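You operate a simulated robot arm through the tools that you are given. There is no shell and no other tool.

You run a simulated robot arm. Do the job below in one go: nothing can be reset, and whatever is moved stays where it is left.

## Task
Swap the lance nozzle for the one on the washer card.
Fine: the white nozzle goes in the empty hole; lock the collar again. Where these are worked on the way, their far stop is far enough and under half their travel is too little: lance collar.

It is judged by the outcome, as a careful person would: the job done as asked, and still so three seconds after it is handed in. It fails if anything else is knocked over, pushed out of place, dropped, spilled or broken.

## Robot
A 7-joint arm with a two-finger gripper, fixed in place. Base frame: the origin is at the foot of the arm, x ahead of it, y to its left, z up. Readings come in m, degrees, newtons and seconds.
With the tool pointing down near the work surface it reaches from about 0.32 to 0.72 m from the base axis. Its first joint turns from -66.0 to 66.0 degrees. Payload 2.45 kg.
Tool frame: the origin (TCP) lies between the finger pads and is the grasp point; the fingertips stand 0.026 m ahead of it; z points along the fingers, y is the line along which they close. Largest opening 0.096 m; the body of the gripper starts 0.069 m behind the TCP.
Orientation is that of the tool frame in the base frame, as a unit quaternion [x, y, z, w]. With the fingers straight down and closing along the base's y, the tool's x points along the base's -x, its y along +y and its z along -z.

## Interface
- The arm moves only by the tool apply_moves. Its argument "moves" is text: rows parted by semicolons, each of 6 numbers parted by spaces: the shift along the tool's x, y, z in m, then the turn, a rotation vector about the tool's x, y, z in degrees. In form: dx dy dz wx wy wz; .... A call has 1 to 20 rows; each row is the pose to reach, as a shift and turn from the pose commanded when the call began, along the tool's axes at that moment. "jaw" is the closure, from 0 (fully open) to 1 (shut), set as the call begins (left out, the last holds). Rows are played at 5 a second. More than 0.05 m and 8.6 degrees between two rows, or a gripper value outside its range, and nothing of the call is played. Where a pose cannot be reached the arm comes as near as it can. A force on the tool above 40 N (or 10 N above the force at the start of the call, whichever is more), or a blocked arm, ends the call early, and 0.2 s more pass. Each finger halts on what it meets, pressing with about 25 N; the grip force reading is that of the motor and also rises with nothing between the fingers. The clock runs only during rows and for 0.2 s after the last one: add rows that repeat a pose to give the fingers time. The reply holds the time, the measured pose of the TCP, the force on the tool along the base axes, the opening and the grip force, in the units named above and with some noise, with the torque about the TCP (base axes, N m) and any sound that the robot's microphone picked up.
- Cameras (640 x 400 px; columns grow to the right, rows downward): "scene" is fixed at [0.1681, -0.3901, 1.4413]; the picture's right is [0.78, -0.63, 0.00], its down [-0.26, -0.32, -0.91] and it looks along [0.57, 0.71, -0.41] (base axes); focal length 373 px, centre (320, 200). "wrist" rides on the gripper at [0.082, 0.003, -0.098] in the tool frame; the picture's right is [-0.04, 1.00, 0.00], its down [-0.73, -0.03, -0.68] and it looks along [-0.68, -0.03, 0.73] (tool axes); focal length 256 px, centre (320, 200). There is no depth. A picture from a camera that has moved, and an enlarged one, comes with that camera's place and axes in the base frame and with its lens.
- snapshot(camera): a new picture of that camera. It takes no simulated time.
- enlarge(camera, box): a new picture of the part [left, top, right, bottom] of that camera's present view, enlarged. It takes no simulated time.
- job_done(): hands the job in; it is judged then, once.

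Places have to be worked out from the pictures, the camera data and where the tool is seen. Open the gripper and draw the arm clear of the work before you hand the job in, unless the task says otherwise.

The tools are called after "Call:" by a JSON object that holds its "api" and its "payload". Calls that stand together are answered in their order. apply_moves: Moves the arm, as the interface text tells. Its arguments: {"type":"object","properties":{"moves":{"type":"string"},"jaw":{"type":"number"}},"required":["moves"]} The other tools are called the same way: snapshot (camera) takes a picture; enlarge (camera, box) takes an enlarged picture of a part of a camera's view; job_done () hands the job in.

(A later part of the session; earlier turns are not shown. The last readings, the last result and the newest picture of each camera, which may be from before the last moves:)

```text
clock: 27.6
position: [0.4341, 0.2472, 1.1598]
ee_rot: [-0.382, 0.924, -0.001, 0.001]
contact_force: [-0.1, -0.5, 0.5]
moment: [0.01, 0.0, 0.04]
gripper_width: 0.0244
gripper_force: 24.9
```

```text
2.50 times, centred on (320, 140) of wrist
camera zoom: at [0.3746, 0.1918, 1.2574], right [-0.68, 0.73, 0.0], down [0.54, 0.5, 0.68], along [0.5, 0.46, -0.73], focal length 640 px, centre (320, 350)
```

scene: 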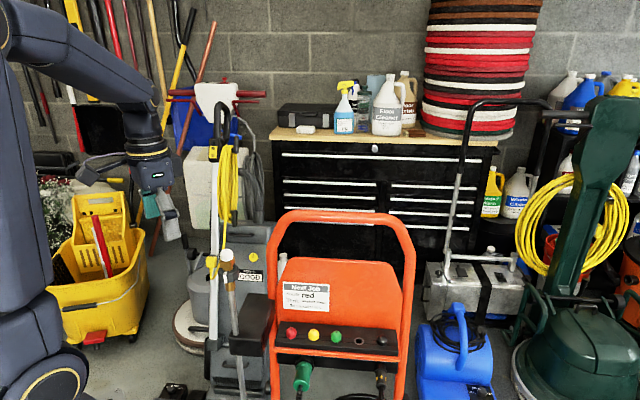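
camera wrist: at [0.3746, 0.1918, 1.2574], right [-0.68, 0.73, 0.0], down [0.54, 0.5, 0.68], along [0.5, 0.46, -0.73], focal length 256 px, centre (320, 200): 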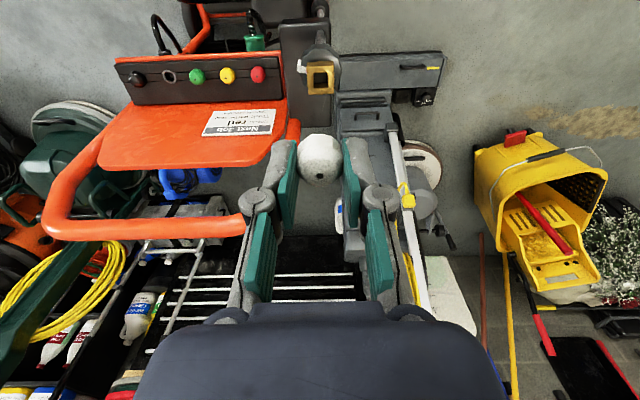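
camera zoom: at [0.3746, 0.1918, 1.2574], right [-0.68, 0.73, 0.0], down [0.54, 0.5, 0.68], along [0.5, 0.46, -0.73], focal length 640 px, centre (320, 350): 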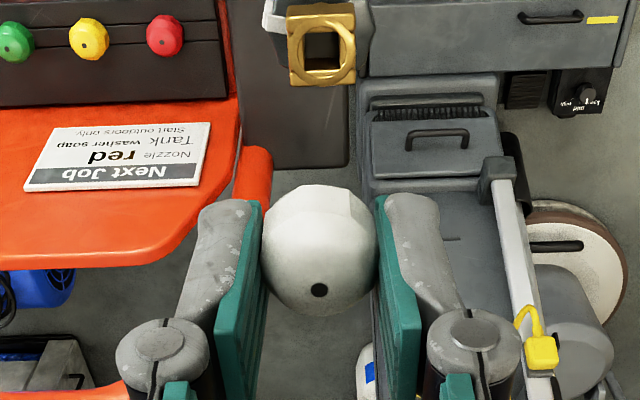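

The nozzle is held upright with its shank showing ~1 cm below. Next I travel high, in front of the handle, to hover above the empty hole.

Call:
{"api": "apply_moves", "payload": {"moves": "-0.007 -0.0355 0 0 0 0; -0.015 -0.071 0 0 0 0; -0.023 -0.107 0 0 0 0; -0.03 -0.142 0.01 0 0 0; -0.038 -0.178 0.02 0 0 0; -0.046 -0.213 0.03 0 0 0; -0.053 -0.249 0.045 0 0 0; -0.061 -0.284 0.06 0 0 0; -0.061 -0.284 0.06 0 0 0; -0.061 -0.284 0.06 0 0 0"}}

Call:
{"api": "snapshot", "payload": {"camera": "wrist"}}

Call:
{"api": "snapshot", "payload": {"camera": "scene"}}

Call:
{"api": "enlarge", "payload": {"camera": "wrist", "box": [220, 60, 420, 185]}}

```text
clock: 29.8
position: [0.6782, 0.0918, 1.0983]
ee_rot: [-0.382, 0.924, 0.0, 0.0]
contact_force: [0.1, -1.0, -0.3]
moment: [-0.01, -0.03, 0.01]
gripper_width: 0.0245
gripper_force: 24.4
```

```text
taken
camera wrist: at [0.6185, 0.0359, 1.1964], right [-0.68, 0.73, 0.0], down [0.54, 0.5, 0.68], along [0.5, 0.46, -0.73], focal length 256 px, centre (320, 200)
```

wrist: 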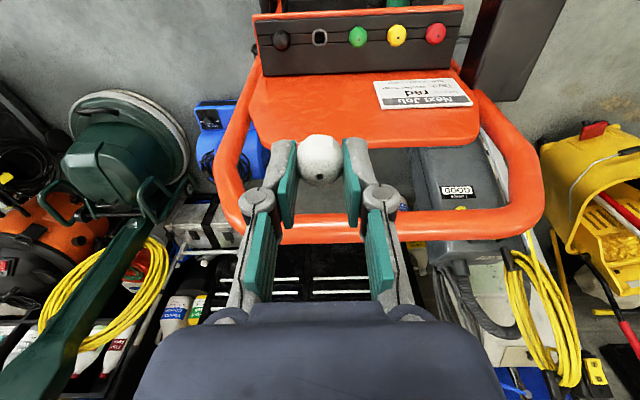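

```text
taken
```

scene: 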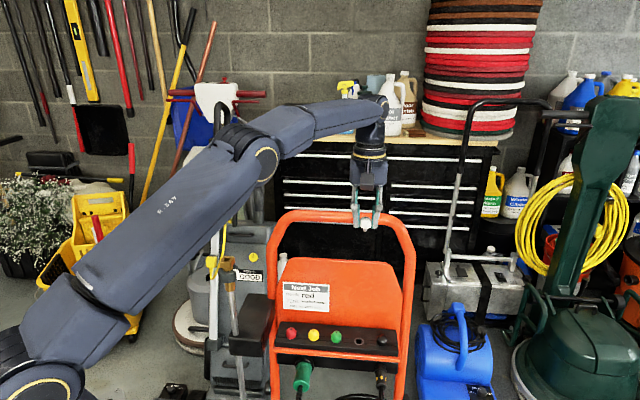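

```text
3.20 times, centred on (320, 122) of wrist
camera zoom: at [0.6185, 0.0359, 1.1964], right [-0.68, 0.73, 0.0], down [0.54, 0.5, 0.68], along [0.5, 0.46, -0.73], focal length 819 px, centre (320, 448)
```

zoom: 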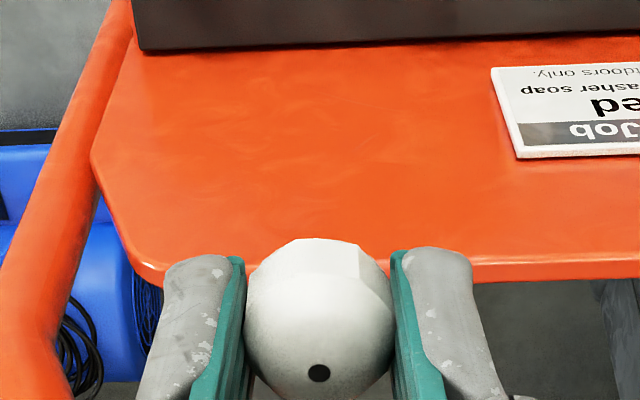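

Handle bar works out ~0.088 m behind the nozzle line at z ≈ 1.05, so there's room for the hand. The hole already appears on the finger centreline; I'll descend to a hover at z ≈ 0.90 and compare with the lance-socket reference view.

Call:
{"api": "apply_moves", "payload": {"moves": "0 0 0.03 0 0 0; 0 0 0.06 0 0 0; 0 0 0.09 0 0 0; 0 0 0.12 0 0 0; 0 0 0.15 0 0 0; 0 0 0.175 0 0 0; 0 0 0.198 0 0 0; 0 0 0.198 0 0 0; 0 0 0.198 0 0 0"}}

Call:
{"api": "snapshot", "payload": {"camera": "wrist"}}

Call:
{"api": "snapshot", "payload": {"camera": "scene"}}

Call:
{"api": "enlarge", "payload": {"camera": "wrist", "box": [240, 60, 400, 220]}}

Call:
{"api": "enlarge", "payload": {"camera": "scene", "box": [320, 270, 400, 360]}}

```text
clock: 31.8
position: [0.6796, 0.0888, 0.8996]
ee_rot: [-0.382, 0.924, 0.0, 0.0]
contact_force: [0.2, -0.6, 0.3]
moment: [0.03, -0.01, 0.02]
gripper_width: 0.0243
gripper_force: 25.2
```

```text
taken
camera wrist: at [0.6195, 0.0332, 0.9987], right [-0.68, 0.73, 0.0], down [0.54, 0.5, 0.68], along [0.5, 0.46, -0.73], focal length 256 px, centre (320, 200)
```

wrist: 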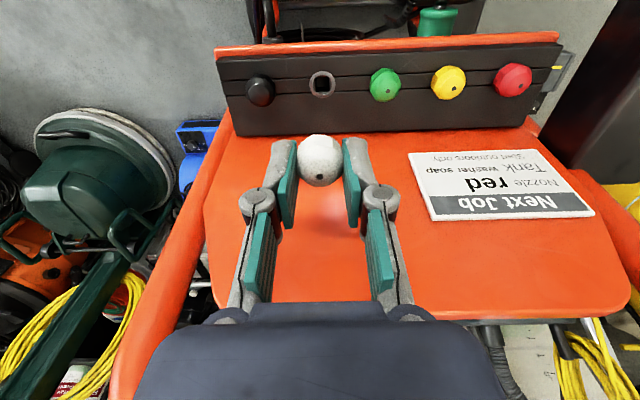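

```text
taken
```

scene: 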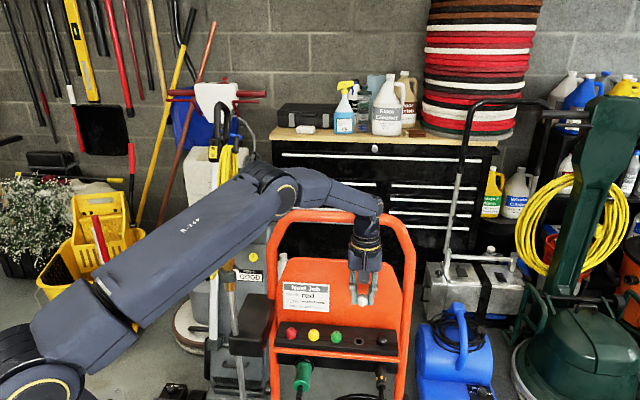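

```text
2.50 times, centred on (320, 140) of wrist
camera zoom: at [0.6195, 0.0332, 0.9987], right [-0.68, 0.73, 0.0], down [0.54, 0.5, 0.68], along [0.5, 0.46, -0.73], focal length 640 px, centre (320, 350)
```

zoom: 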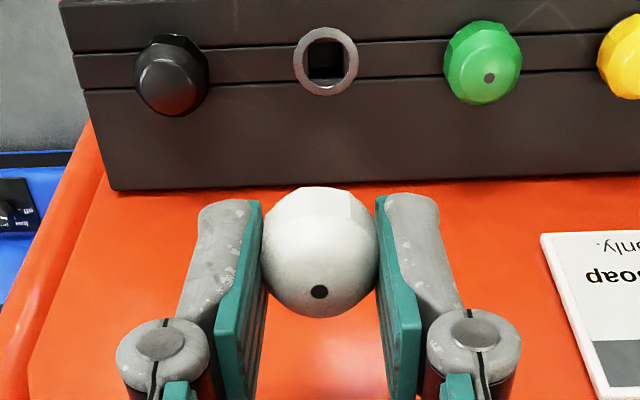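

```text
4.44 times, centred on (360, 315) of scene
camera zoom: at [0.1681, -0.3901, 1.4413], right [0.78, -0.63, 0.0], down [-0.26, -0.32, -0.91], along [0.57, 0.71, -0.41], focal length 1660 px, centre (142, -311)
```

zoom: 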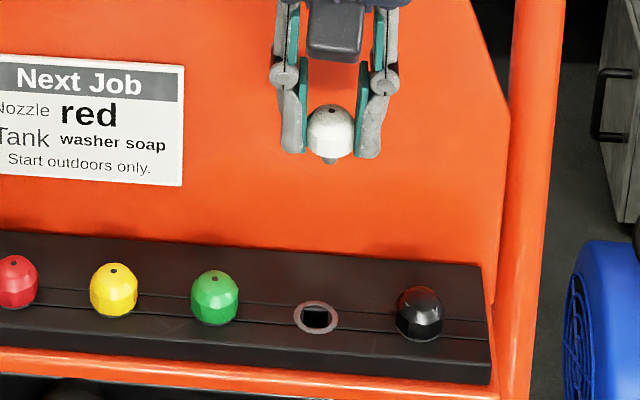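

The hole sits slightly forward of and right of the shank compared to my reference; combining both cameras gives ~8 mm forward and ~1.5 mm to +tool-y, with the rack top near z 0.74. I'll shift and lower to z ≈ 0.82 to compare again.

Call:
{"api": "apply_moves", "payload": {"moves": "-0.004 0.0015 0.02 0 0 0; -0.008 0.0015 0.04 0 0 0; -0.008 0.0015 0.06 0 0 0; -0.008 0.0015 0.08 0 0 0; -0.008 0.0015 0.08 0 0 0; -0.008 0.0015 0.08 0 0 0"}}

Call:
{"api": "snapshot", "payload": {"camera": "wrist"}}

Call:
{"api": "enlarge", "payload": {"camera": "wrist", "box": [240, 60, 400, 220]}}

Call:
{"api": "enlarge", "payload": {"camera": "scene", "box": [330, 300, 390, 360]}}

```text
clock: 33.2
position: [0.6835, 0.0944, 0.8203]
ee_rot: [-0.383, 0.924, 0.0, 0.0]
contact_force: [-0.3, 0.2, -0.4]
moment: [0.0, 0.02, -0.02]
gripper_width: 0.0242
gripper_force: 25.0
```

```text
taken
camera wrist: at [0.6232, 0.0402, 0.9184], right [-0.68, 0.73, 0.0], down [0.54, 0.5, 0.68], along [0.5, 0.46, -0.73], focal length 256 px, centre (320, 200)
```

wrist: 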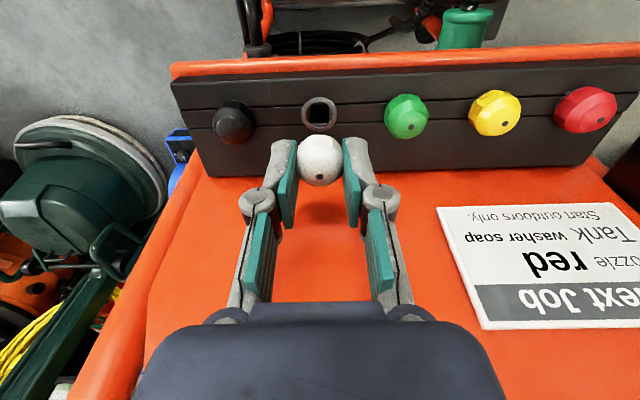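

```text
2.50 times, centred on (320, 140) of wrist
camera zoom: at [0.6232, 0.0402, 0.9184], right [-0.68, 0.73, 0.0], down [0.54, 0.5, 0.68], along [0.5, 0.46, -0.73], focal length 640 px, centre (320, 350)
```

zoom: 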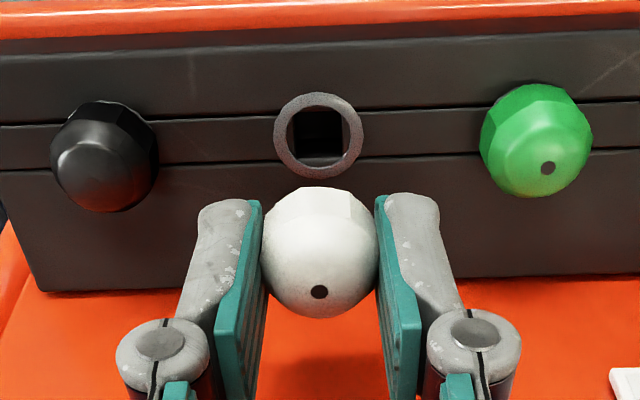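

```text
6.67 times, centred on (360, 330) of scene
camera zoom: at [0.1681, -0.3901, 1.4413], right [0.78, -0.63, 0.0], down [-0.26, -0.32, -0.91], along [0.57, 0.71, -0.41], focal length 2489 px, centre (53, -667)
```

zoom: 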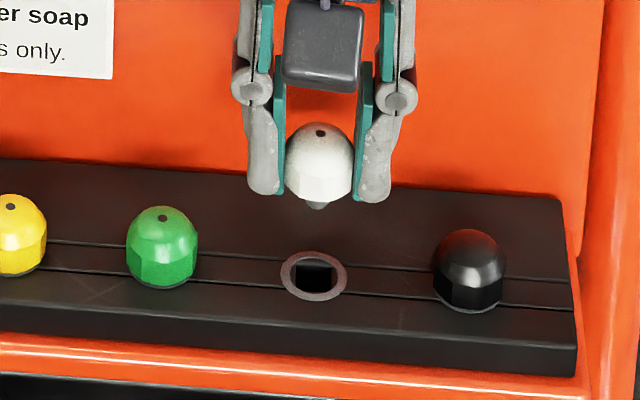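

Now the hole is directly in line laterally and the forward offset agrees within ~1–2 mm; by comparing with the neighbouring caps, the seat should be ~46 mm further down. I'll lower 32 mm and check again.

Call:
{"api": "apply_moves", "payload": {"moves": "0 0 0.012 0 0 0; 0 0 0.024 0 0 0; 0 0 0.032 0 0 0; 0 0 0.032 0 0 0; 0 0 0.032 0 0 0"}}

Call:
{"api": "enlarge", "payload": {"camera": "wrist", "box": [240, 60, 400, 220]}}

Call:
{"api": "enlarge", "payload": {"camera": "scene", "box": [330, 300, 390, 360]}}

```text
clock: 34.4
position: [0.6815, 0.0963, 0.7895]
ee_rot: [-0.383, 0.924, 0.0, 0.001]
contact_force: [0.3, 0.7, -0.6]
moment: [-0.03, 0.04, 0.01]
gripper_width: 0.0243
gripper_force: 25.4
```

```text
2.50 times, centred on (320, 140) of wrist
camera zoom: at [0.6223, 0.0407, 0.8875], right [-0.68, 0.73, 0.0], down [0.54, 0.5, 0.68], along [0.5, 0.46, -0.73], focal length 640 px, centre (320, 350)
```

zoom: 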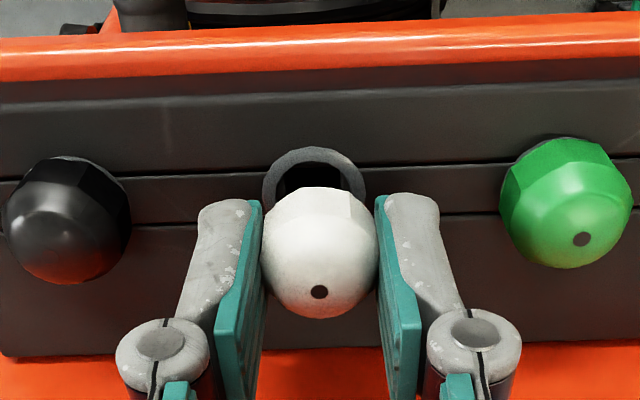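

```text
6.67 times, centred on (360, 330) of scene
camera zoom: at [0.1681, -0.3901, 1.4413], right [0.78, -0.63, 0.0], down [-0.26, -0.32, -0.91], along [0.57, 0.71, -0.41], focal length 2489 px, centre (53, -667)
```

zoom: 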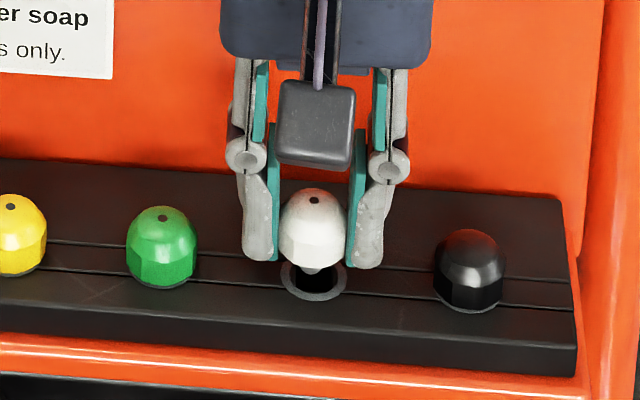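

Both views agree: centred between the black and green caps, ~14 mm above seat, shank over the hole. Lowering 10 mm, then gently to contact.

Call:
{"api": "apply_moves", "payload": {"moves": "0 0 0.003 0 0 0; 0 0 0.006 0 0 0; 0 0 0.009 0 0 0; 0 0 0.011 0 0 0; 0 0 0.011 0 0 0"}}

Call:
{"api": "enlarge", "payload": {"camera": "wrist", "box": [240, 60, 400, 220]}}

Call:
{"api": "enlarge", "payload": {"camera": "scene", "box": [330, 300, 390, 360]}}

```text
clock: 35.6
position: [0.6835, 0.0956, 0.7799]
ee_rot: [-0.382, 0.924, -0.001, 0.002]
contact_force: [2.8, 0.3, 20.8]
moment: [0.0, -0.12, 0.0]
gripper_width: 0.0239
gripper_force: 25.3
```

```text
2.50 times, centred on (320, 140) of wrist
camera zoom: at [0.6229, 0.041, 0.8767], right [-0.68, 0.73, 0.0], down [0.54, 0.5, 0.68], along [0.5, 0.46, -0.73], focal length 640 px, centre (320, 350)
```

zoom: 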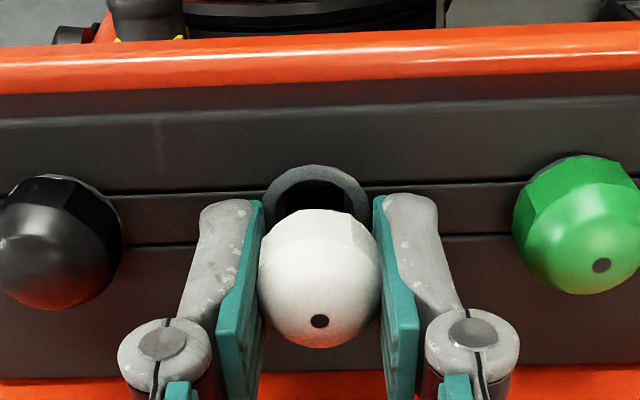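

```text
6.67 times, centred on (360, 330) of scene
camera zoom: at [0.1677, -0.3902, 1.4413], right [0.78, -0.63, 0.0], down [-0.26, -0.32, -0.91], along [0.57, 0.71, -0.41], focal length 2489 px, centre (53, -667)
```

zoom: 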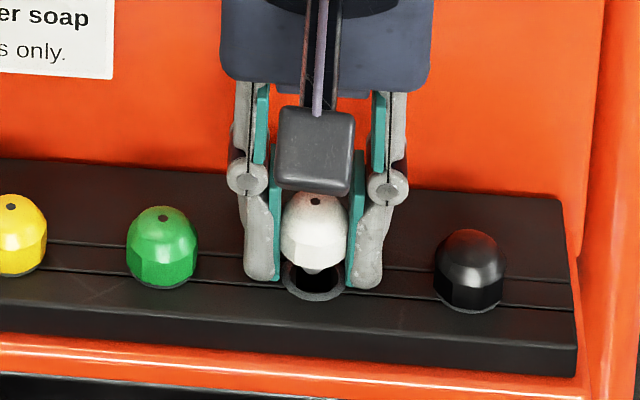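

Contact: 21 N up and the cap slid up in the fingers while staying put — the shank tip is resting on the hole's edge rather than in it. I'll raise a bit to relieve and look closely.

Call:
{"api": "apply_moves", "payload": {"moves": "0 0 -0.003 0 0 0; 0 0 -0.004 0 0 0; 0 0 -0.004 0 0 0"}}

Call:
{"api": "enlarge", "payload": {"camera": "scene", "box": [345, 315, 375, 345]}}

Call:
{"api": "enlarge", "payload": {"camera": "wrist", "box": [280, 90, 360, 150]}}

```text
clock: 36.4
position: [0.6813, 0.0952, 0.78]
ee_rot: [-0.383, 0.924, 0.0, -0.001]
contact_force: [-0.1, 0.5, 1.4]
moment: [-0.03, -0.03, 0.0]
gripper_width: 0.0233
gripper_force: 25.4
```

```text
13.33 times, centred on (360, 330) of scene
camera zoom: at [0.1681, -0.3901, 1.4413], right [0.78, -0.63, 0.0], down [-0.26, -0.32, -0.91], along [0.57, 0.71, -0.41], focal length 4979 px, centre (-213, -1533)
```

zoom: 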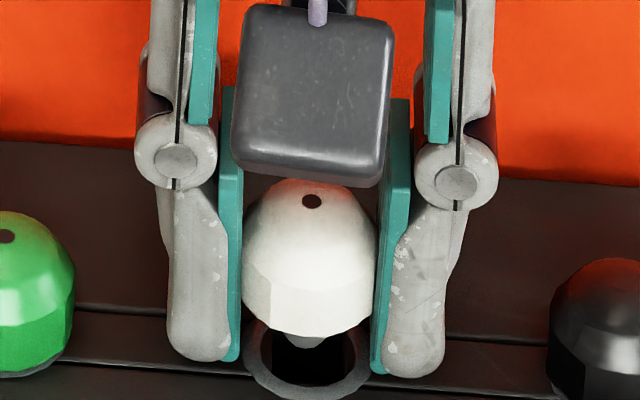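

```text
6.67 times, centred on (320, 120) of wrist
camera zoom: at [0.6227, 0.04, 0.8787], right [-0.68, 0.73, 0.0], down [0.54, 0.5, 0.68], along [0.5, 0.46, -0.74], focal length 1707 px, centre (320, 733)
```

zoom: 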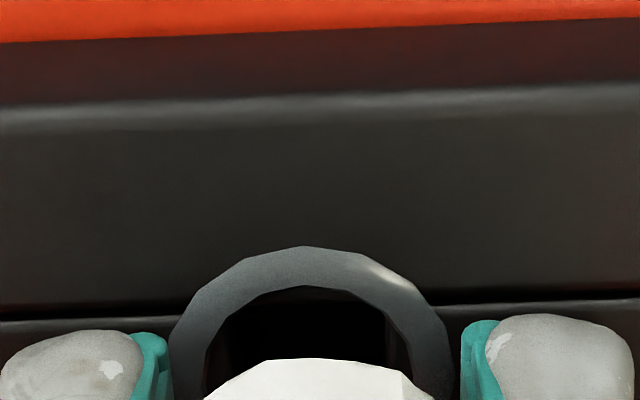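

The shank tip is at the far edge of the hole: about 3 mm too far from the robot and ~1 mm to the left. I'll lift 2 mm, shift back 3.5 mm and right 0.8 mm, then look.

Call:
{"api": "apply_moves", "payload": {"moves": "0 0 -0.002 0 0 0; 0.0035 -0.0008 -0.002 0 0 0; 0.0035 -0.0008 -0.002 0 0 0; 0.0035 -0.0008 -0.002 0 0 0"}}

Call:
{"api": "enlarge", "payload": {"camera": "scene", "box": [345, 315, 375, 345]}}

Call:
{"api": "enlarge", "payload": {"camera": "wrist", "box": [240, 60, 400, 220]}}

```text
clock: 37.4
position: [0.6816, 0.0937, 0.7818]
ee_rot: [-0.383, 0.924, 0.0, 0.0]
contact_force: [-0.1, -0.1, -0.1]
moment: [-0.04, 0.01, 0.01]
gripper_width: 0.0235
gripper_force: 24.5
```

```text
13.33 times, centred on (360, 330) of scene
camera zoom: at [0.1681, -0.3901, 1.4413], right [0.78, -0.63, 0.0], down [-0.26, -0.32, -0.91], along [0.57, 0.71, -0.41], focal length 4979 px, centre (-213, -1533)
```

zoom: 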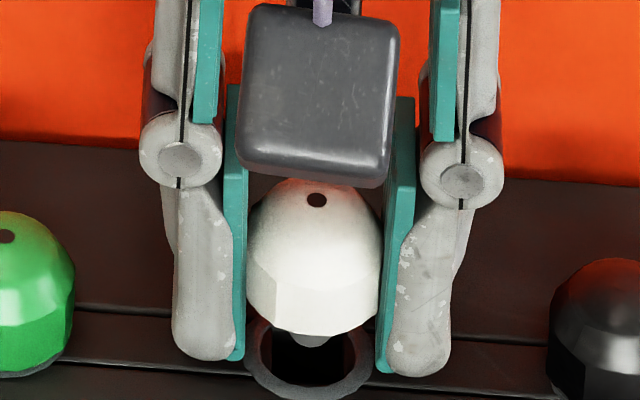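

```text
2.50 times, centred on (320, 140) of wrist
camera zoom: at [0.6216, 0.0379, 0.8807], right [-0.68, 0.73, 0.0], down [0.54, 0.5, 0.68], along [0.5, 0.46, -0.73], focal length 640 px, centre (320, 350)
```

zoom: 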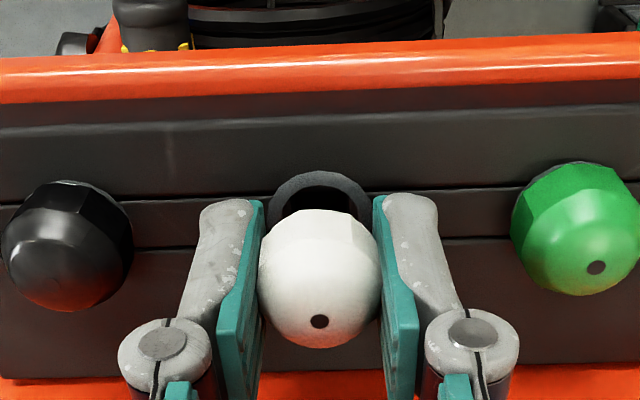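

The tip now points at the hole's centre. Lowering 5 mm gently.

Call:
{"api": "apply_moves", "payload": {"moves": "0 0 0.002 0 0 0; 0 0 0.0035 0 0 0; 0 0 0.005 0 0 0; 0 0 0.005 0 0 0"}}

Call:
{"api": "enlarge", "payload": {"camera": "scene", "box": [345, 315, 375, 345]}}

Call:
{"api": "enlarge", "payload": {"camera": "wrist", "box": [240, 60, 400, 220]}}

```text
clock: 38.4
position: [0.682, 0.093, 0.7784]
ee_rot: [-0.382, 0.924, -0.001, 0.0]
contact_force: [-0.1, -0.9, -0.6]
moment: [0.02, -0.03, 0.0]
gripper_width: 0.0238
gripper_force: 24.9
```

```text
13.33 times, centred on (360, 330) of scene
camera zoom: at [0.1681, -0.3901, 1.4413], right [0.78, -0.63, 0.0], down [-0.26, -0.32, -0.91], along [0.57, 0.71, -0.41], focal length 4979 px, centre (-213, -1533)
```

zoom: 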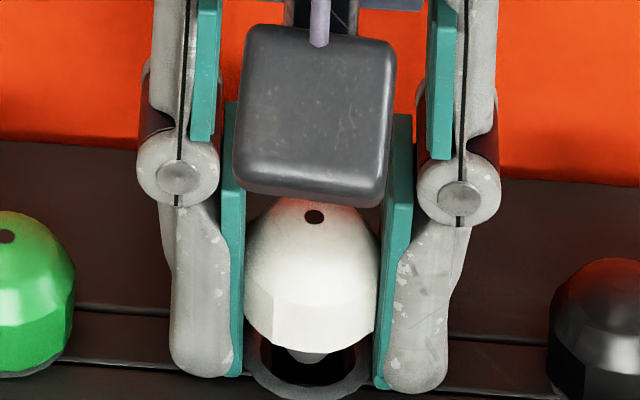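

```text
2.50 times, centred on (320, 140) of wrist
camera zoom: at [0.6213, 0.038, 0.8768], right [-0.68, 0.73, 0.0], down [0.54, 0.5, 0.68], along [0.5, 0.46, -0.73], focal length 640 px, centre (320, 350)
```

zoom: 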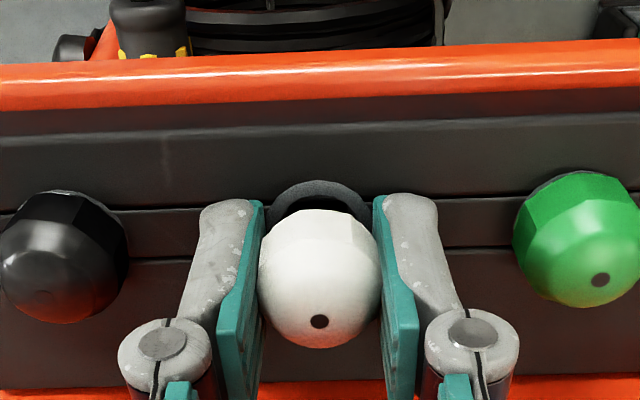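

The cap is now below its earlier contact height with no force, so the shank is entering the hole. Down another 2.5 mm (fingertips have ~4 mm left).

Call:
{"api": "apply_moves", "payload": {"moves": "0 0 0.0012 0 0 0; 0 0 0.0025 0 0 0; 0 0 0.0025 0 0 0"}}

Call:
{"api": "enlarge", "payload": {"camera": "scene", "box": [345, 315, 375, 345]}}

```text
clock: 39.2
position: [0.6819, 0.094, 0.7788]
ee_rot: [-0.383, 0.924, 0.0, 0.002]
contact_force: [-7.6, 3.2, 26.9]
moment: [0.16, 0.48, 0.02]
gripper_width: 0.0238
gripper_force: 24.4
```

```text
13.33 times, centred on (360, 330) of scene
camera zoom: at [0.1673, -0.3902, 1.4414], right [0.78, -0.63, 0.0], down [-0.26, -0.32, -0.91], along [0.57, 0.71, -0.41], focal length 4979 px, centre (-213, -1533)
```

zoom: 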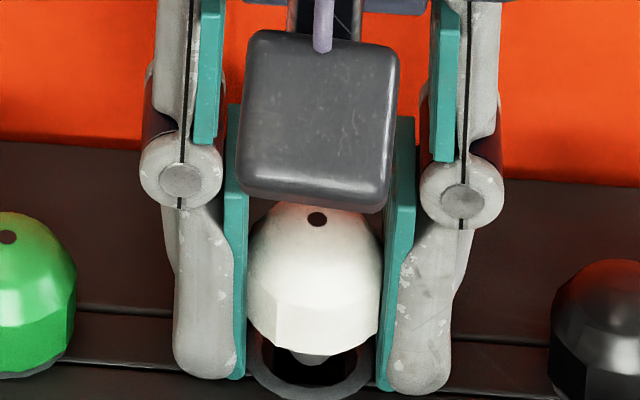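

27 N up at z≈0.777 – the fingertips have met the rack ring. I'll back off 1 mm and open slightly so the nozzle drops in, keeping the opening clear of its neighbours.

Call:
{"api": "apply_moves", "payload": {"moves": "0 0 -0.0012 0 0 0; 0 0 -0.0012 0 0 0"}}

Call:
{"api": "apply_moves", "payload": {"moves": "0 0 0 0 0 0; 0 0 0 0 0 0; 0 0 0 0 0 0", "jaw": 0.62}}

Call:
{"api": "enlarge", "payload": {"camera": "scene", "box": [345, 315, 375, 345]}}

Call:
{"api": "enlarge", "payload": {"camera": "wrist", "box": [240, 60, 400, 220]}}

```text
clock: 39.8
position: [0.6824, 0.0931, 0.7781]
ee_rot: [-0.383, 0.924, 0.0, 0.002]
contact_force: [4.4, 5.1, 19.7]
moment: [0.3, 0.22, -0.14]
gripper_width: 0.0237
gripper_force: 24.6
```

```text
clock: 40.6
position: [0.6794, 0.0914, 0.7759]
ee_rot: [-0.382, 0.924, -0.001, -0.002]
contact_force: [3.9, 1.9, 7.7]
moment: [0.06, -0.15, 0.04]
gripper_width: 0.0376
gripper_force: 0.0
```

```text
13.33 times, centred on (360, 330) of scene
camera zoom: at [0.168, -0.3901, 1.4413], right [0.78, -0.63, 0.0], down [-0.26, -0.32, -0.91], along [0.57, 0.71, -0.41], focal length 4979 px, centre (-213, -1533)
```

zoom: 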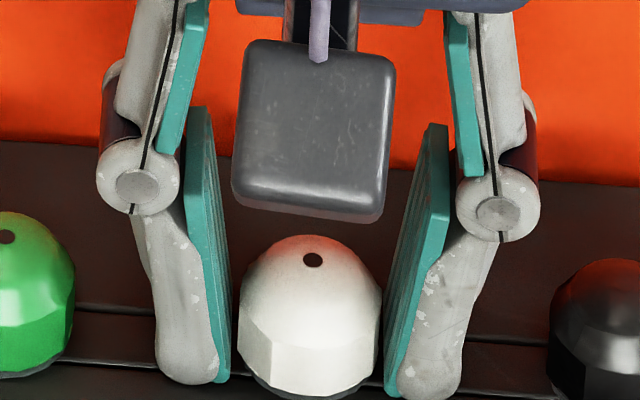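

```text
2.50 times, centred on (320, 140) of wrist
camera zoom: at [0.62, 0.0369, 0.8752], right [-0.68, 0.73, 0.0], down [0.54, 0.5, 0.68], along [0.5, 0.46, -0.74], focal length 640 px, centre (320, 350)
```

zoom: 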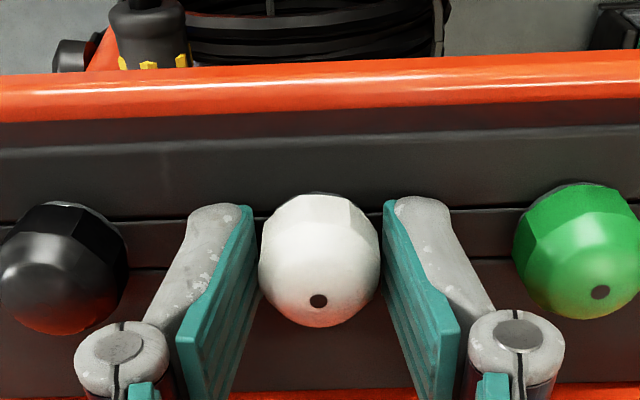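

The white nozzle dropped fully home, level with its neighbours. I'll rise 45 mm straight up and capture its view as a reference for aligning on red.

Call:
{"api": "apply_moves", "payload": {"moves": "0 0 -0.005 0 0 0; 0 0 -0.015 0 0 0; 0 0 -0.03 0 0 0; 0 0 -0.045 0 0 0; 0 0 -0.045 0 0 0; 0 0 -0.045 0 0 0"}}

Call:
{"api": "snapshot", "payload": {"camera": "wrist"}}

Call:
{"api": "enlarge", "payload": {"camera": "wrist", "box": [240, 60, 400, 220]}}

Call:
{"api": "enlarge", "payload": {"camera": "scene", "box": [280, 300, 400, 360]}}

```text
clock: 42.0
position: [0.6794, 0.0912, 0.8215]
ee_rot: [-0.383, 0.924, 0.0, 0.001]
contact_force: [-0.4, -0.3, 0.4]
moment: [0.03, 0.0, -0.02]
gripper_width: 0.0365
gripper_force: 0.0
```

```text
taken
camera wrist: at [0.6199, 0.0362, 0.9203], right [-0.68, 0.73, 0.0], down [0.54, 0.5, 0.68], along [0.5, 0.46, -0.73], focal length 256 px, centre (320, 200)
```

wrist: 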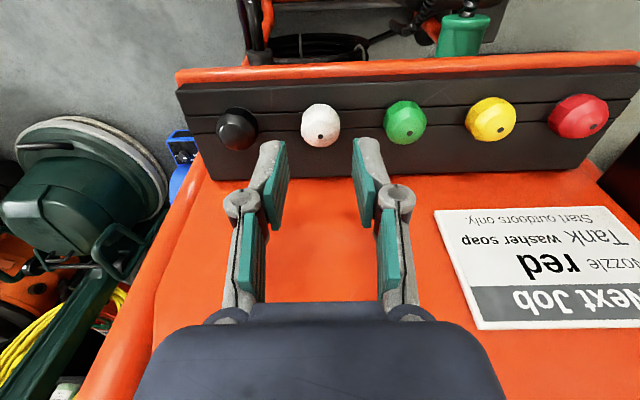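

```text
2.50 times, centred on (320, 140) of wrist
camera zoom: at [0.6199, 0.0362, 0.9203], right [-0.68, 0.73, 0.0], down [0.54, 0.5, 0.68], along [0.5, 0.46, -0.73], focal length 640 px, centre (320, 350)
```

zoom: 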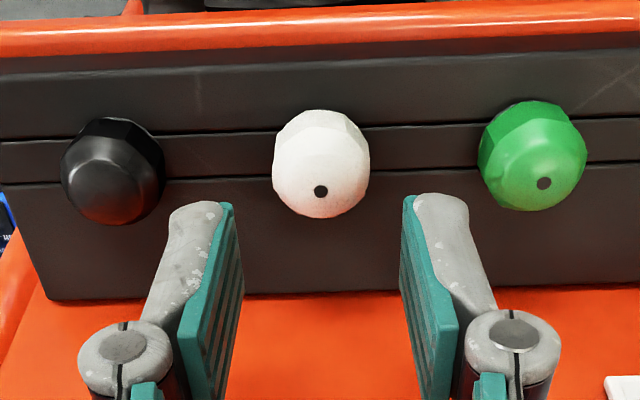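

```text
5.33 times, centred on (340, 330) of scene
camera zoom: at [0.1681, -0.3901, 1.4413], right [0.78, -0.63, 0.0], down [-0.26, -0.32, -0.91], along [0.57, 0.71, -0.41], focal length 1992 px, centre (213, -493)
```

zoom: 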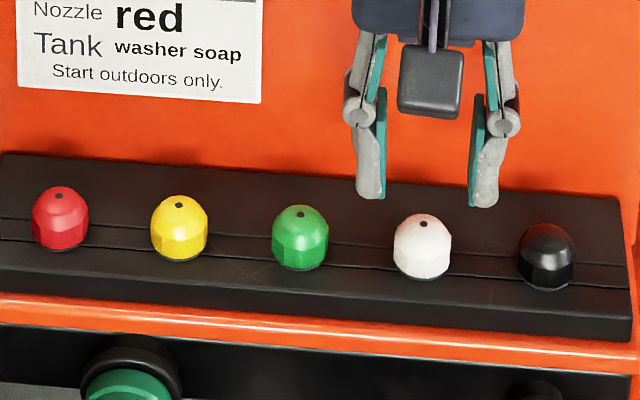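

Reference taken: with TCP 45 mm above, an aligned cap's dot sits at zoom (320,191), spacing ≈ 0.0575 m and the rack runs along tool-y. I'll rise 25 mm and move 0.172 m along the rack to red, then check arm clearance to the lance.

Call:
{"api": "apply_moves", "payload": {"moves": "0 0 -0.025 0 0 0; 0 0.03 -0.025 0 0 0; 0 0.06 -0.025 0 0 0; 0 0.09 -0.025 0 0 0; 0 0.12 -0.025 0 0 0; 0 0.148 -0.025 0 0 0; 0 0.172 -0.025 0 0 0; 0 0.172 -0.025 0 0 0; 0 0.172 -0.025 0 0 0"}}

Call:
{"api": "snapshot", "payload": {"camera": "scene"}}

Call:
{"api": "snapshot", "payload": {"camera": "wrist"}}

Call:
{"api": "enlarge", "payload": {"camera": "scene", "box": [200, 180, 320, 350]}}

```text
clock: 44.0
position: [0.5581, 0.2141, 0.8466]
ee_rot: [-0.382, 0.924, 0.0, -0.001]
contact_force: [-0.9, 0.2, -0.7]
moment: [0.01, 0.01, -0.03]
gripper_width: 0.0364
gripper_force: 0.0
```

```text
taken
```

scene: 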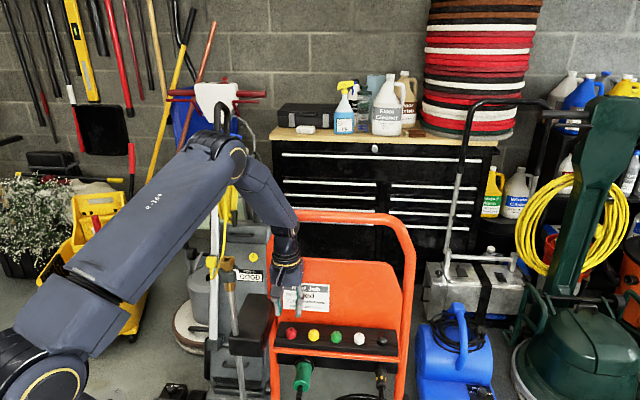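

```text
taken
camera wrist: at [0.4984, 0.159, 0.9448], right [-0.68, 0.73, 0.0], down [0.54, 0.5, 0.68], along [0.5, 0.46, -0.73], focal length 256 px, centre (320, 200)
```

wrist: 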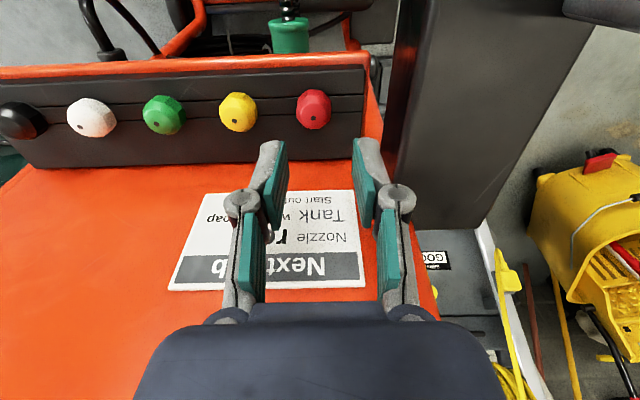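

```text
2.35 times, centred on (260, 265) of scene
camera zoom: at [0.1681, -0.3901, 1.4413], right [0.78, -0.63, 0.0], down [-0.26, -0.32, -0.91], along [0.57, 0.71, -0.41], focal length 879 px, centre (461, 47)
```

zoom: 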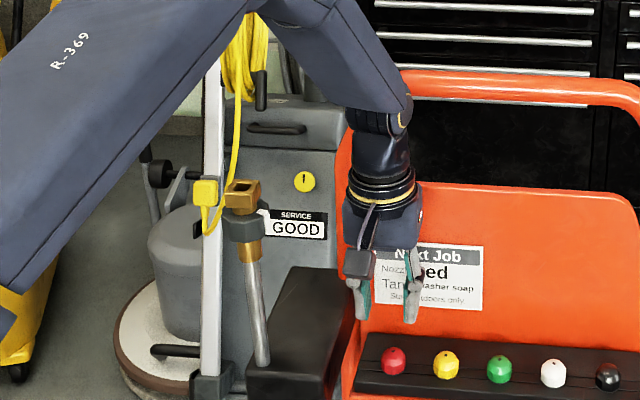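

Positions look right, but the lance holder box stands close to the right of red. I'll zoom there to judge finger clearance before descending.

Call:
{"api": "enlarge", "payload": {"camera": "wrist", "box": [270, 60, 470, 260]}}

Call:
{"api": "enlarge", "payload": {"camera": "wrist", "box": [240, 60, 400, 220]}}

Call:
{"api": "enlarge", "payload": {"camera": "scene", "box": [225, 270, 315, 360]}}

```text
2.00 times, centred on (370, 160) of wrist
camera zoom: at [0.4984, 0.159, 0.9448], right [-0.68, 0.73, 0.0], down [0.54, 0.5, 0.68], along [0.5, 0.46, -0.73], focal length 512 px, centre (220, 280)
```

zoom: 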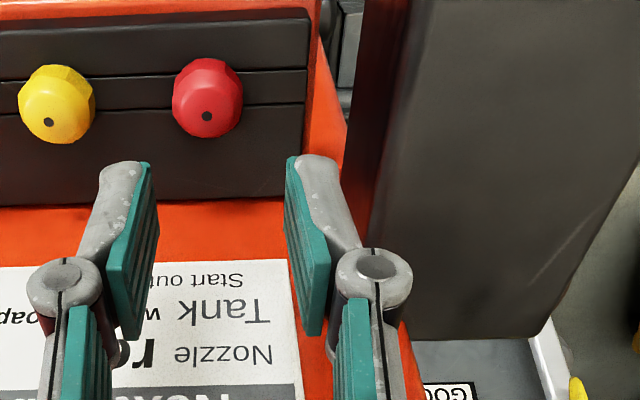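

```text
2.50 times, centred on (320, 140) of wrist
camera zoom: at [0.4984, 0.159, 0.9448], right [-0.68, 0.73, 0.0], down [0.54, 0.5, 0.68], along [0.5, 0.46, -0.73], focal length 640 px, centre (320, 350)
```

zoom: 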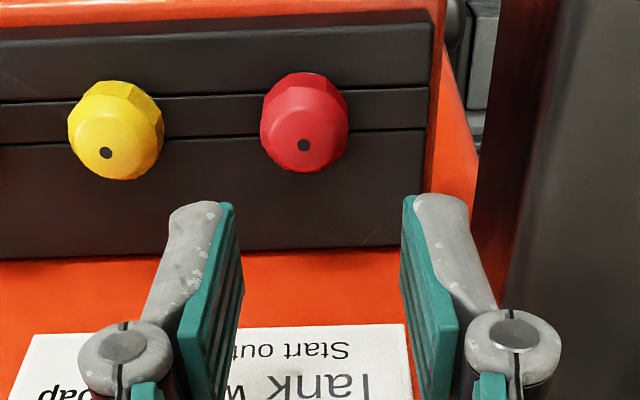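

```text
4.44 times, centred on (270, 315) of scene
camera zoom: at [0.1681, -0.3901, 1.4413], right [0.78, -0.63, 0.0], down [-0.26, -0.32, -0.91], along [0.57, 0.71, -0.41], focal length 1660 px, centre (542, -311)
```

zoom: 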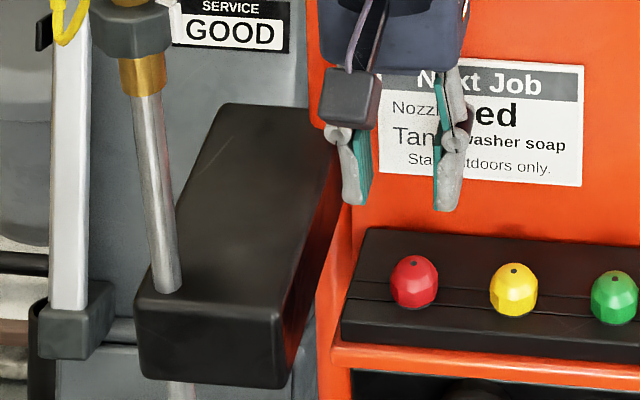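

Measured: red is 4.6 mm toward yellow from my position, leaving ~0.05 m from red's axis to the box edge, so the fingers fit. I'll shift and lower 25 mm to match the reference height.

Call:
{"api": "apply_moves", "payload": {"moves": "0 -0.0046 0 0 0 0; 0 -0.0046 0.012 0 0 0; 0 -0.0046 0.025 0 0 0; 0 -0.0046 0.025 0 0 0; 0 -0.0046 0.025 0 0 0"}}

Call:
{"api": "enlarge", "payload": {"camera": "wrist", "box": [240, 60, 400, 220]}}

Call:
{"api": "enlarge", "payload": {"camera": "scene", "box": [225, 270, 315, 360]}}

Call:
{"api": "snapshot", "payload": {"camera": "scene"}}

```text
clock: 45.2
position: [0.5622, 0.2121, 0.8229]
ee_rot: [-0.382, 0.924, 0.0, 0.0]
contact_force: [-0.1, -0.4, -0.2]
moment: [-0.04, 0.02, 0.0]
gripper_width: 0.0362
gripper_force: 0.0
```

```text
2.50 times, centred on (320, 140) of wrist
camera zoom: at [0.5035, 0.1559, 0.9209], right [-0.68, 0.73, 0.0], down [0.54, 0.5, 0.68], along [0.5, 0.46, -0.73], focal length 640 px, centre (320, 350)
```

zoom: 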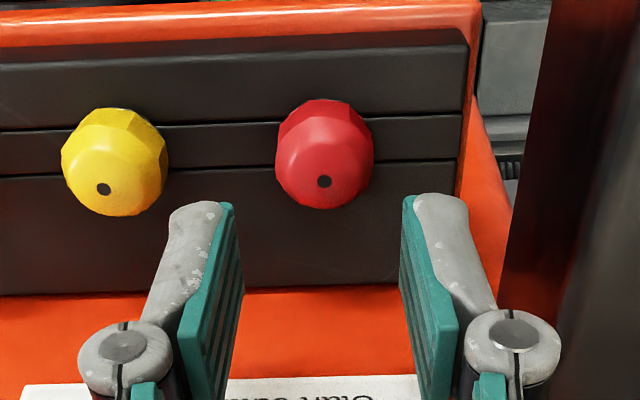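

```text
4.44 times, centred on (270, 315) of scene
camera zoom: at [0.1681, -0.3901, 1.4413], right [0.78, -0.63, 0.0], down [-0.26, -0.32, -0.91], along [0.57, 0.71, -0.41], focal length 1660 px, centre (542, -311)
```

zoom: 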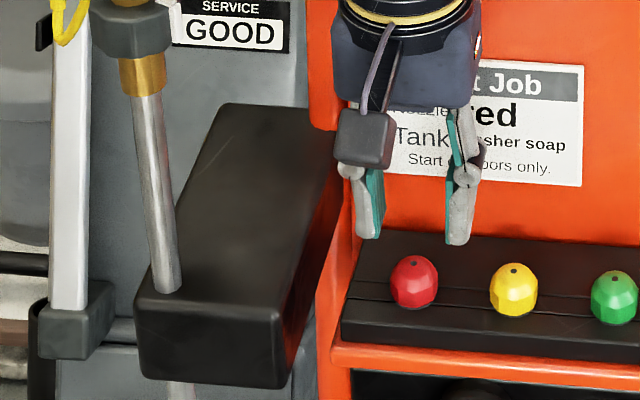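

```text
taken
```

scene: 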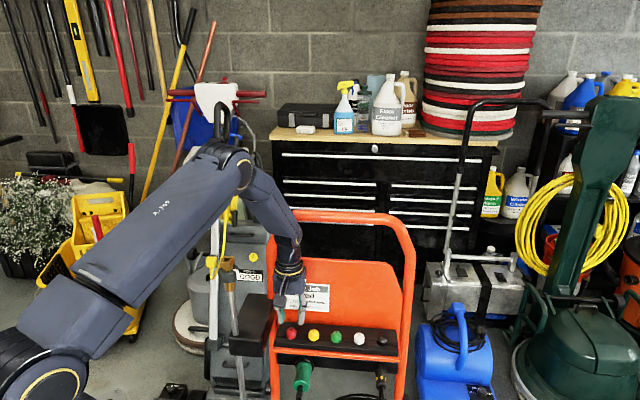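

Red's dot is ~1 mm right and ~3.5 mm nearer than the reference. I'll correct that, open slightly, and lower 41 mm so tips stop ~4 mm above the ring.

Call:
{"api": "apply_moves", "payload": {"moves": "0.0035 0.0011 0 0 0 0; 0.0035 0.0011 0.008 0 0 0; 0.0035 0.0011 0.02 0 0 0; 0.0035 0.0011 0.02 0 0 0; 0.0035 0.0011 0.02 0 0 0", "jaw": 0.56}}

Call:
{"api": "enlarge", "payload": {"camera": "wrist", "box": [240, 60, 400, 220]}}

Call:
{"api": "enlarge", "payload": {"camera": "scene", "box": [260, 290, 320, 350]}}

```text
clock: 46.4
position: [0.5601, 0.2092, 0.8031]
ee_rot: [-0.383, 0.924, -0.001, 0.0]
contact_force: [-0.1, -0.4, -0.4]
moment: [-0.01, -0.02, 0.01]
gripper_width: 0.0424
gripper_force: 0.1
```

```text
2.50 times, centred on (320, 140) of wrist
camera zoom: at [0.5, 0.1532, 0.901], right [-0.68, 0.73, 0.0], down [0.54, 0.5, 0.68], along [0.5, 0.46, -0.73], focal length 640 px, centre (320, 350)
```

zoom: 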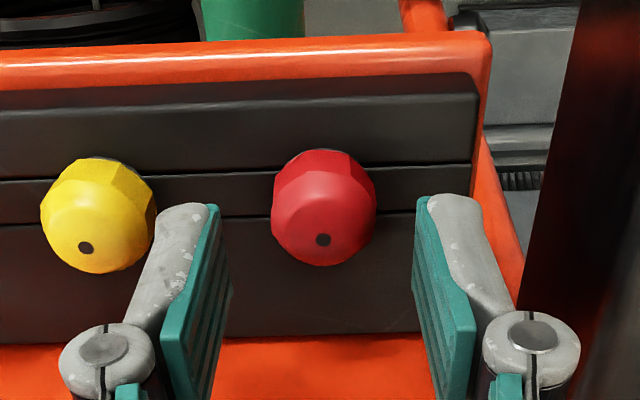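

```text
6.67 times, centred on (290, 320) of scene
camera zoom: at [0.1681, -0.3901, 1.4413], right [0.78, -0.63, 0.0], down [-0.26, -0.32, -0.91], along [0.57, 0.71, -0.41], focal length 2489 px, centre (520, -600)
```

zoom: 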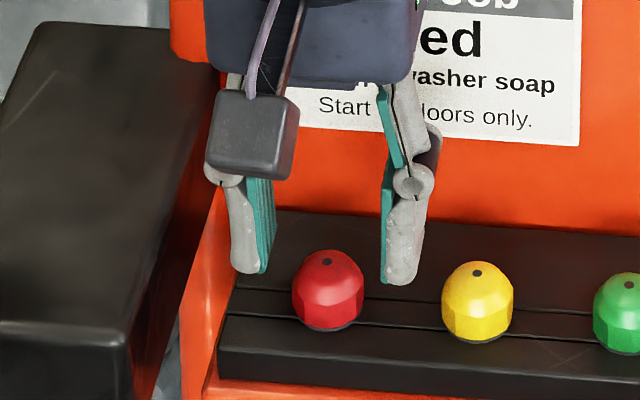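

Red is centred between the fingers with ~5 mm spare to yellow. Lowering the remaining 21 mm.

Call:
{"api": "apply_moves", "payload": {"moves": "0 0 0.007 0 0 0; 0 0 0.014 0 0 0; 0 0 0.021 0 0 0; 0 0 0.021 0 0 0; 0 0 0.021 0 0 0"}}

Call:
{"api": "enlarge", "payload": {"camera": "wrist", "box": [240, 60, 400, 220]}}

Call:
{"api": "enlarge", "payload": {"camera": "scene", "box": [270, 310, 310, 350]}}

```text
clock: 47.6
position: [0.5588, 0.2087, 0.7811]
ee_rot: [-0.383, 0.924, 0.0, 0.0]
contact_force: [0.6, -0.5, 0.2]
moment: [0.01, 0.0, -0.01]
gripper_width: 0.0421
gripper_force: 0.0
```

```text
2.50 times, centred on (320, 140) of wrist
camera zoom: at [0.4987, 0.1531, 0.8797], right [-0.68, 0.73, 0.0], down [0.54, 0.5, 0.68], along [0.5, 0.46, -0.73], focal length 640 px, centre (320, 350)
```

zoom: 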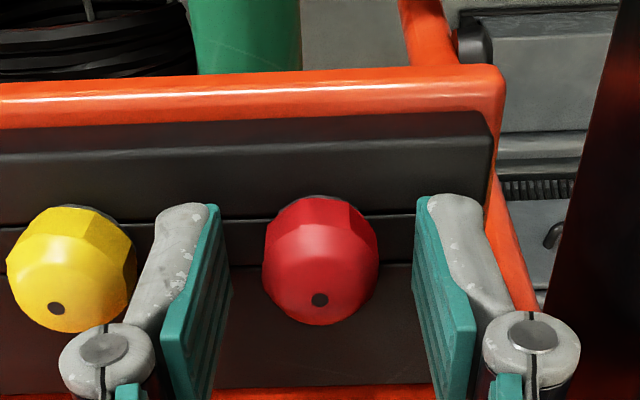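

```text
10.00 times, centred on (290, 330) of scene
camera zoom: at [0.1681, -0.3901, 1.4413], right [0.78, -0.63, 0.0], down [-0.26, -0.32, -0.91], along [0.57, 0.71, -0.41], focal length 3734 px, centre (620, -1100)
```

zoom: 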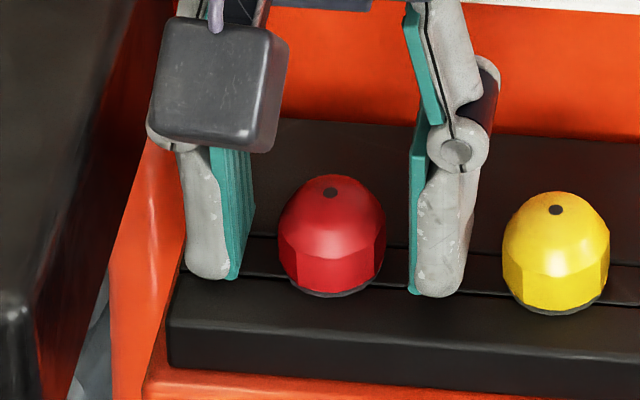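

Fingers straddle red, tips just above its rim. Closing.

Call:
{"api": "apply_moves", "payload": {"moves": "0 0 0 0 0 0; 0 0 0 0 0 0; 0 0 0 0 0 0; 0 0 0 0 0 0; 0 0 0 0 0 0", "jaw": 0.85}}

Call:
{"api": "enlarge", "payload": {"camera": "scene", "box": [270, 310, 310, 350]}}

Call:
{"api": "enlarge", "payload": {"camera": "wrist", "box": [240, 60, 400, 220]}}

```text
clock: 48.8
position: [0.5578, 0.208, 0.78]
ee_rot: [-0.382, 0.924, 0.0, 0.0]
contact_force: [0.0, -1.2, -0.2]
moment: [-0.01, 0.0, 0.03]
gripper_width: 0.0243
gripper_force: 25.3
```

```text
10.00 times, centred on (290, 330) of scene
camera zoom: at [0.1681, -0.3902, 1.4413], right [0.78, -0.63, 0.0], down [-0.26, -0.32, -0.91], along [0.57, 0.71, -0.41], focal length 3734 px, centre (620, -1100)
```

zoom: 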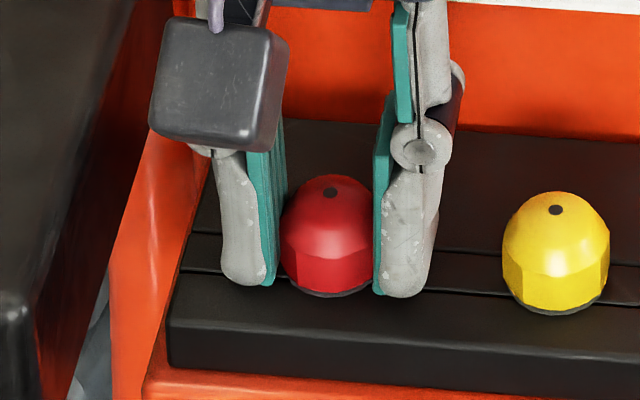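

```text
2.50 times, centred on (320, 140) of wrist
camera zoom: at [0.4988, 0.153, 0.8798], right [-0.68, 0.73, 0.0], down [0.54, 0.5, 0.68], along [0.5, 0.46, -0.73], focal length 640 px, centre (320, 350)
```

zoom: 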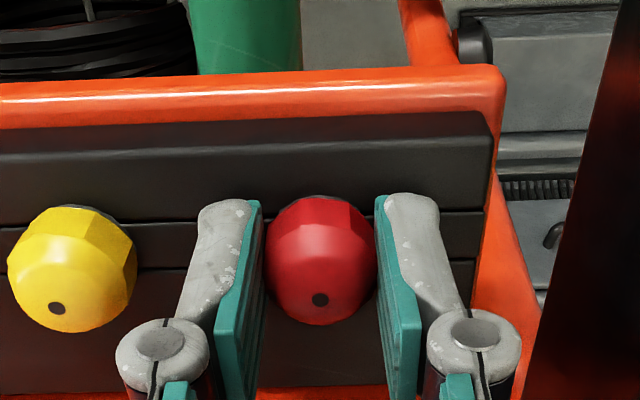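

Red is held firmly. Lifting straight up slowly first, then higher.

Call:
{"api": "apply_moves", "payload": {"moves": "0 0 -0.003 0 0 0; 0 0 -0.008 0 0 0; 0 0 -0.015 0 0 0; 0 0 -0.025 0 0 0; 0 0 -0.04 0 0 0; 0 0 -0.06 0 0 0; 0 0 -0.06 0 0 0"}}

Call:
{"api": "enlarge", "payload": {"camera": "scene", "box": [260, 280, 320, 340]}}

Call:
{"api": "enlarge", "payload": {"camera": "wrist", "box": [240, 60, 400, 220]}}

```text
clock: 50.4
position: [0.5593, 0.2107, 0.8419]
ee_rot: [-0.383, 0.924, 0.0, 0.0]
contact_force: [0.5, 0.1, -0.3]
moment: [-0.02, -0.02, 0.01]
gripper_width: 0.0245
gripper_force: 25.6
```

```text
6.67 times, centred on (290, 310) of scene
camera zoom: at [0.1681, -0.3901, 1.4413], right [0.78, -0.63, 0.0], down [-0.26, -0.32, -0.91], along [0.57, 0.71, -0.41], focal length 2489 px, centre (520, -533)
```

zoom: 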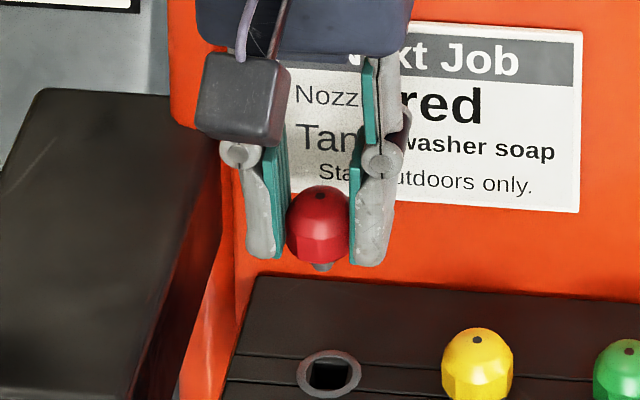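

```text
2.50 times, centred on (320, 140) of wrist
camera zoom: at [0.4995, 0.1549, 0.94], right [-0.68, 0.73, 0.0], down [0.54, 0.5, 0.68], along [0.5, 0.46, -0.73], focal length 640 px, centre (320, 350)
```

zoom: 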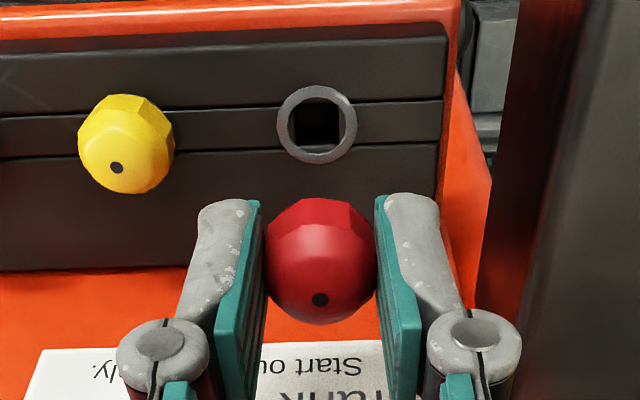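

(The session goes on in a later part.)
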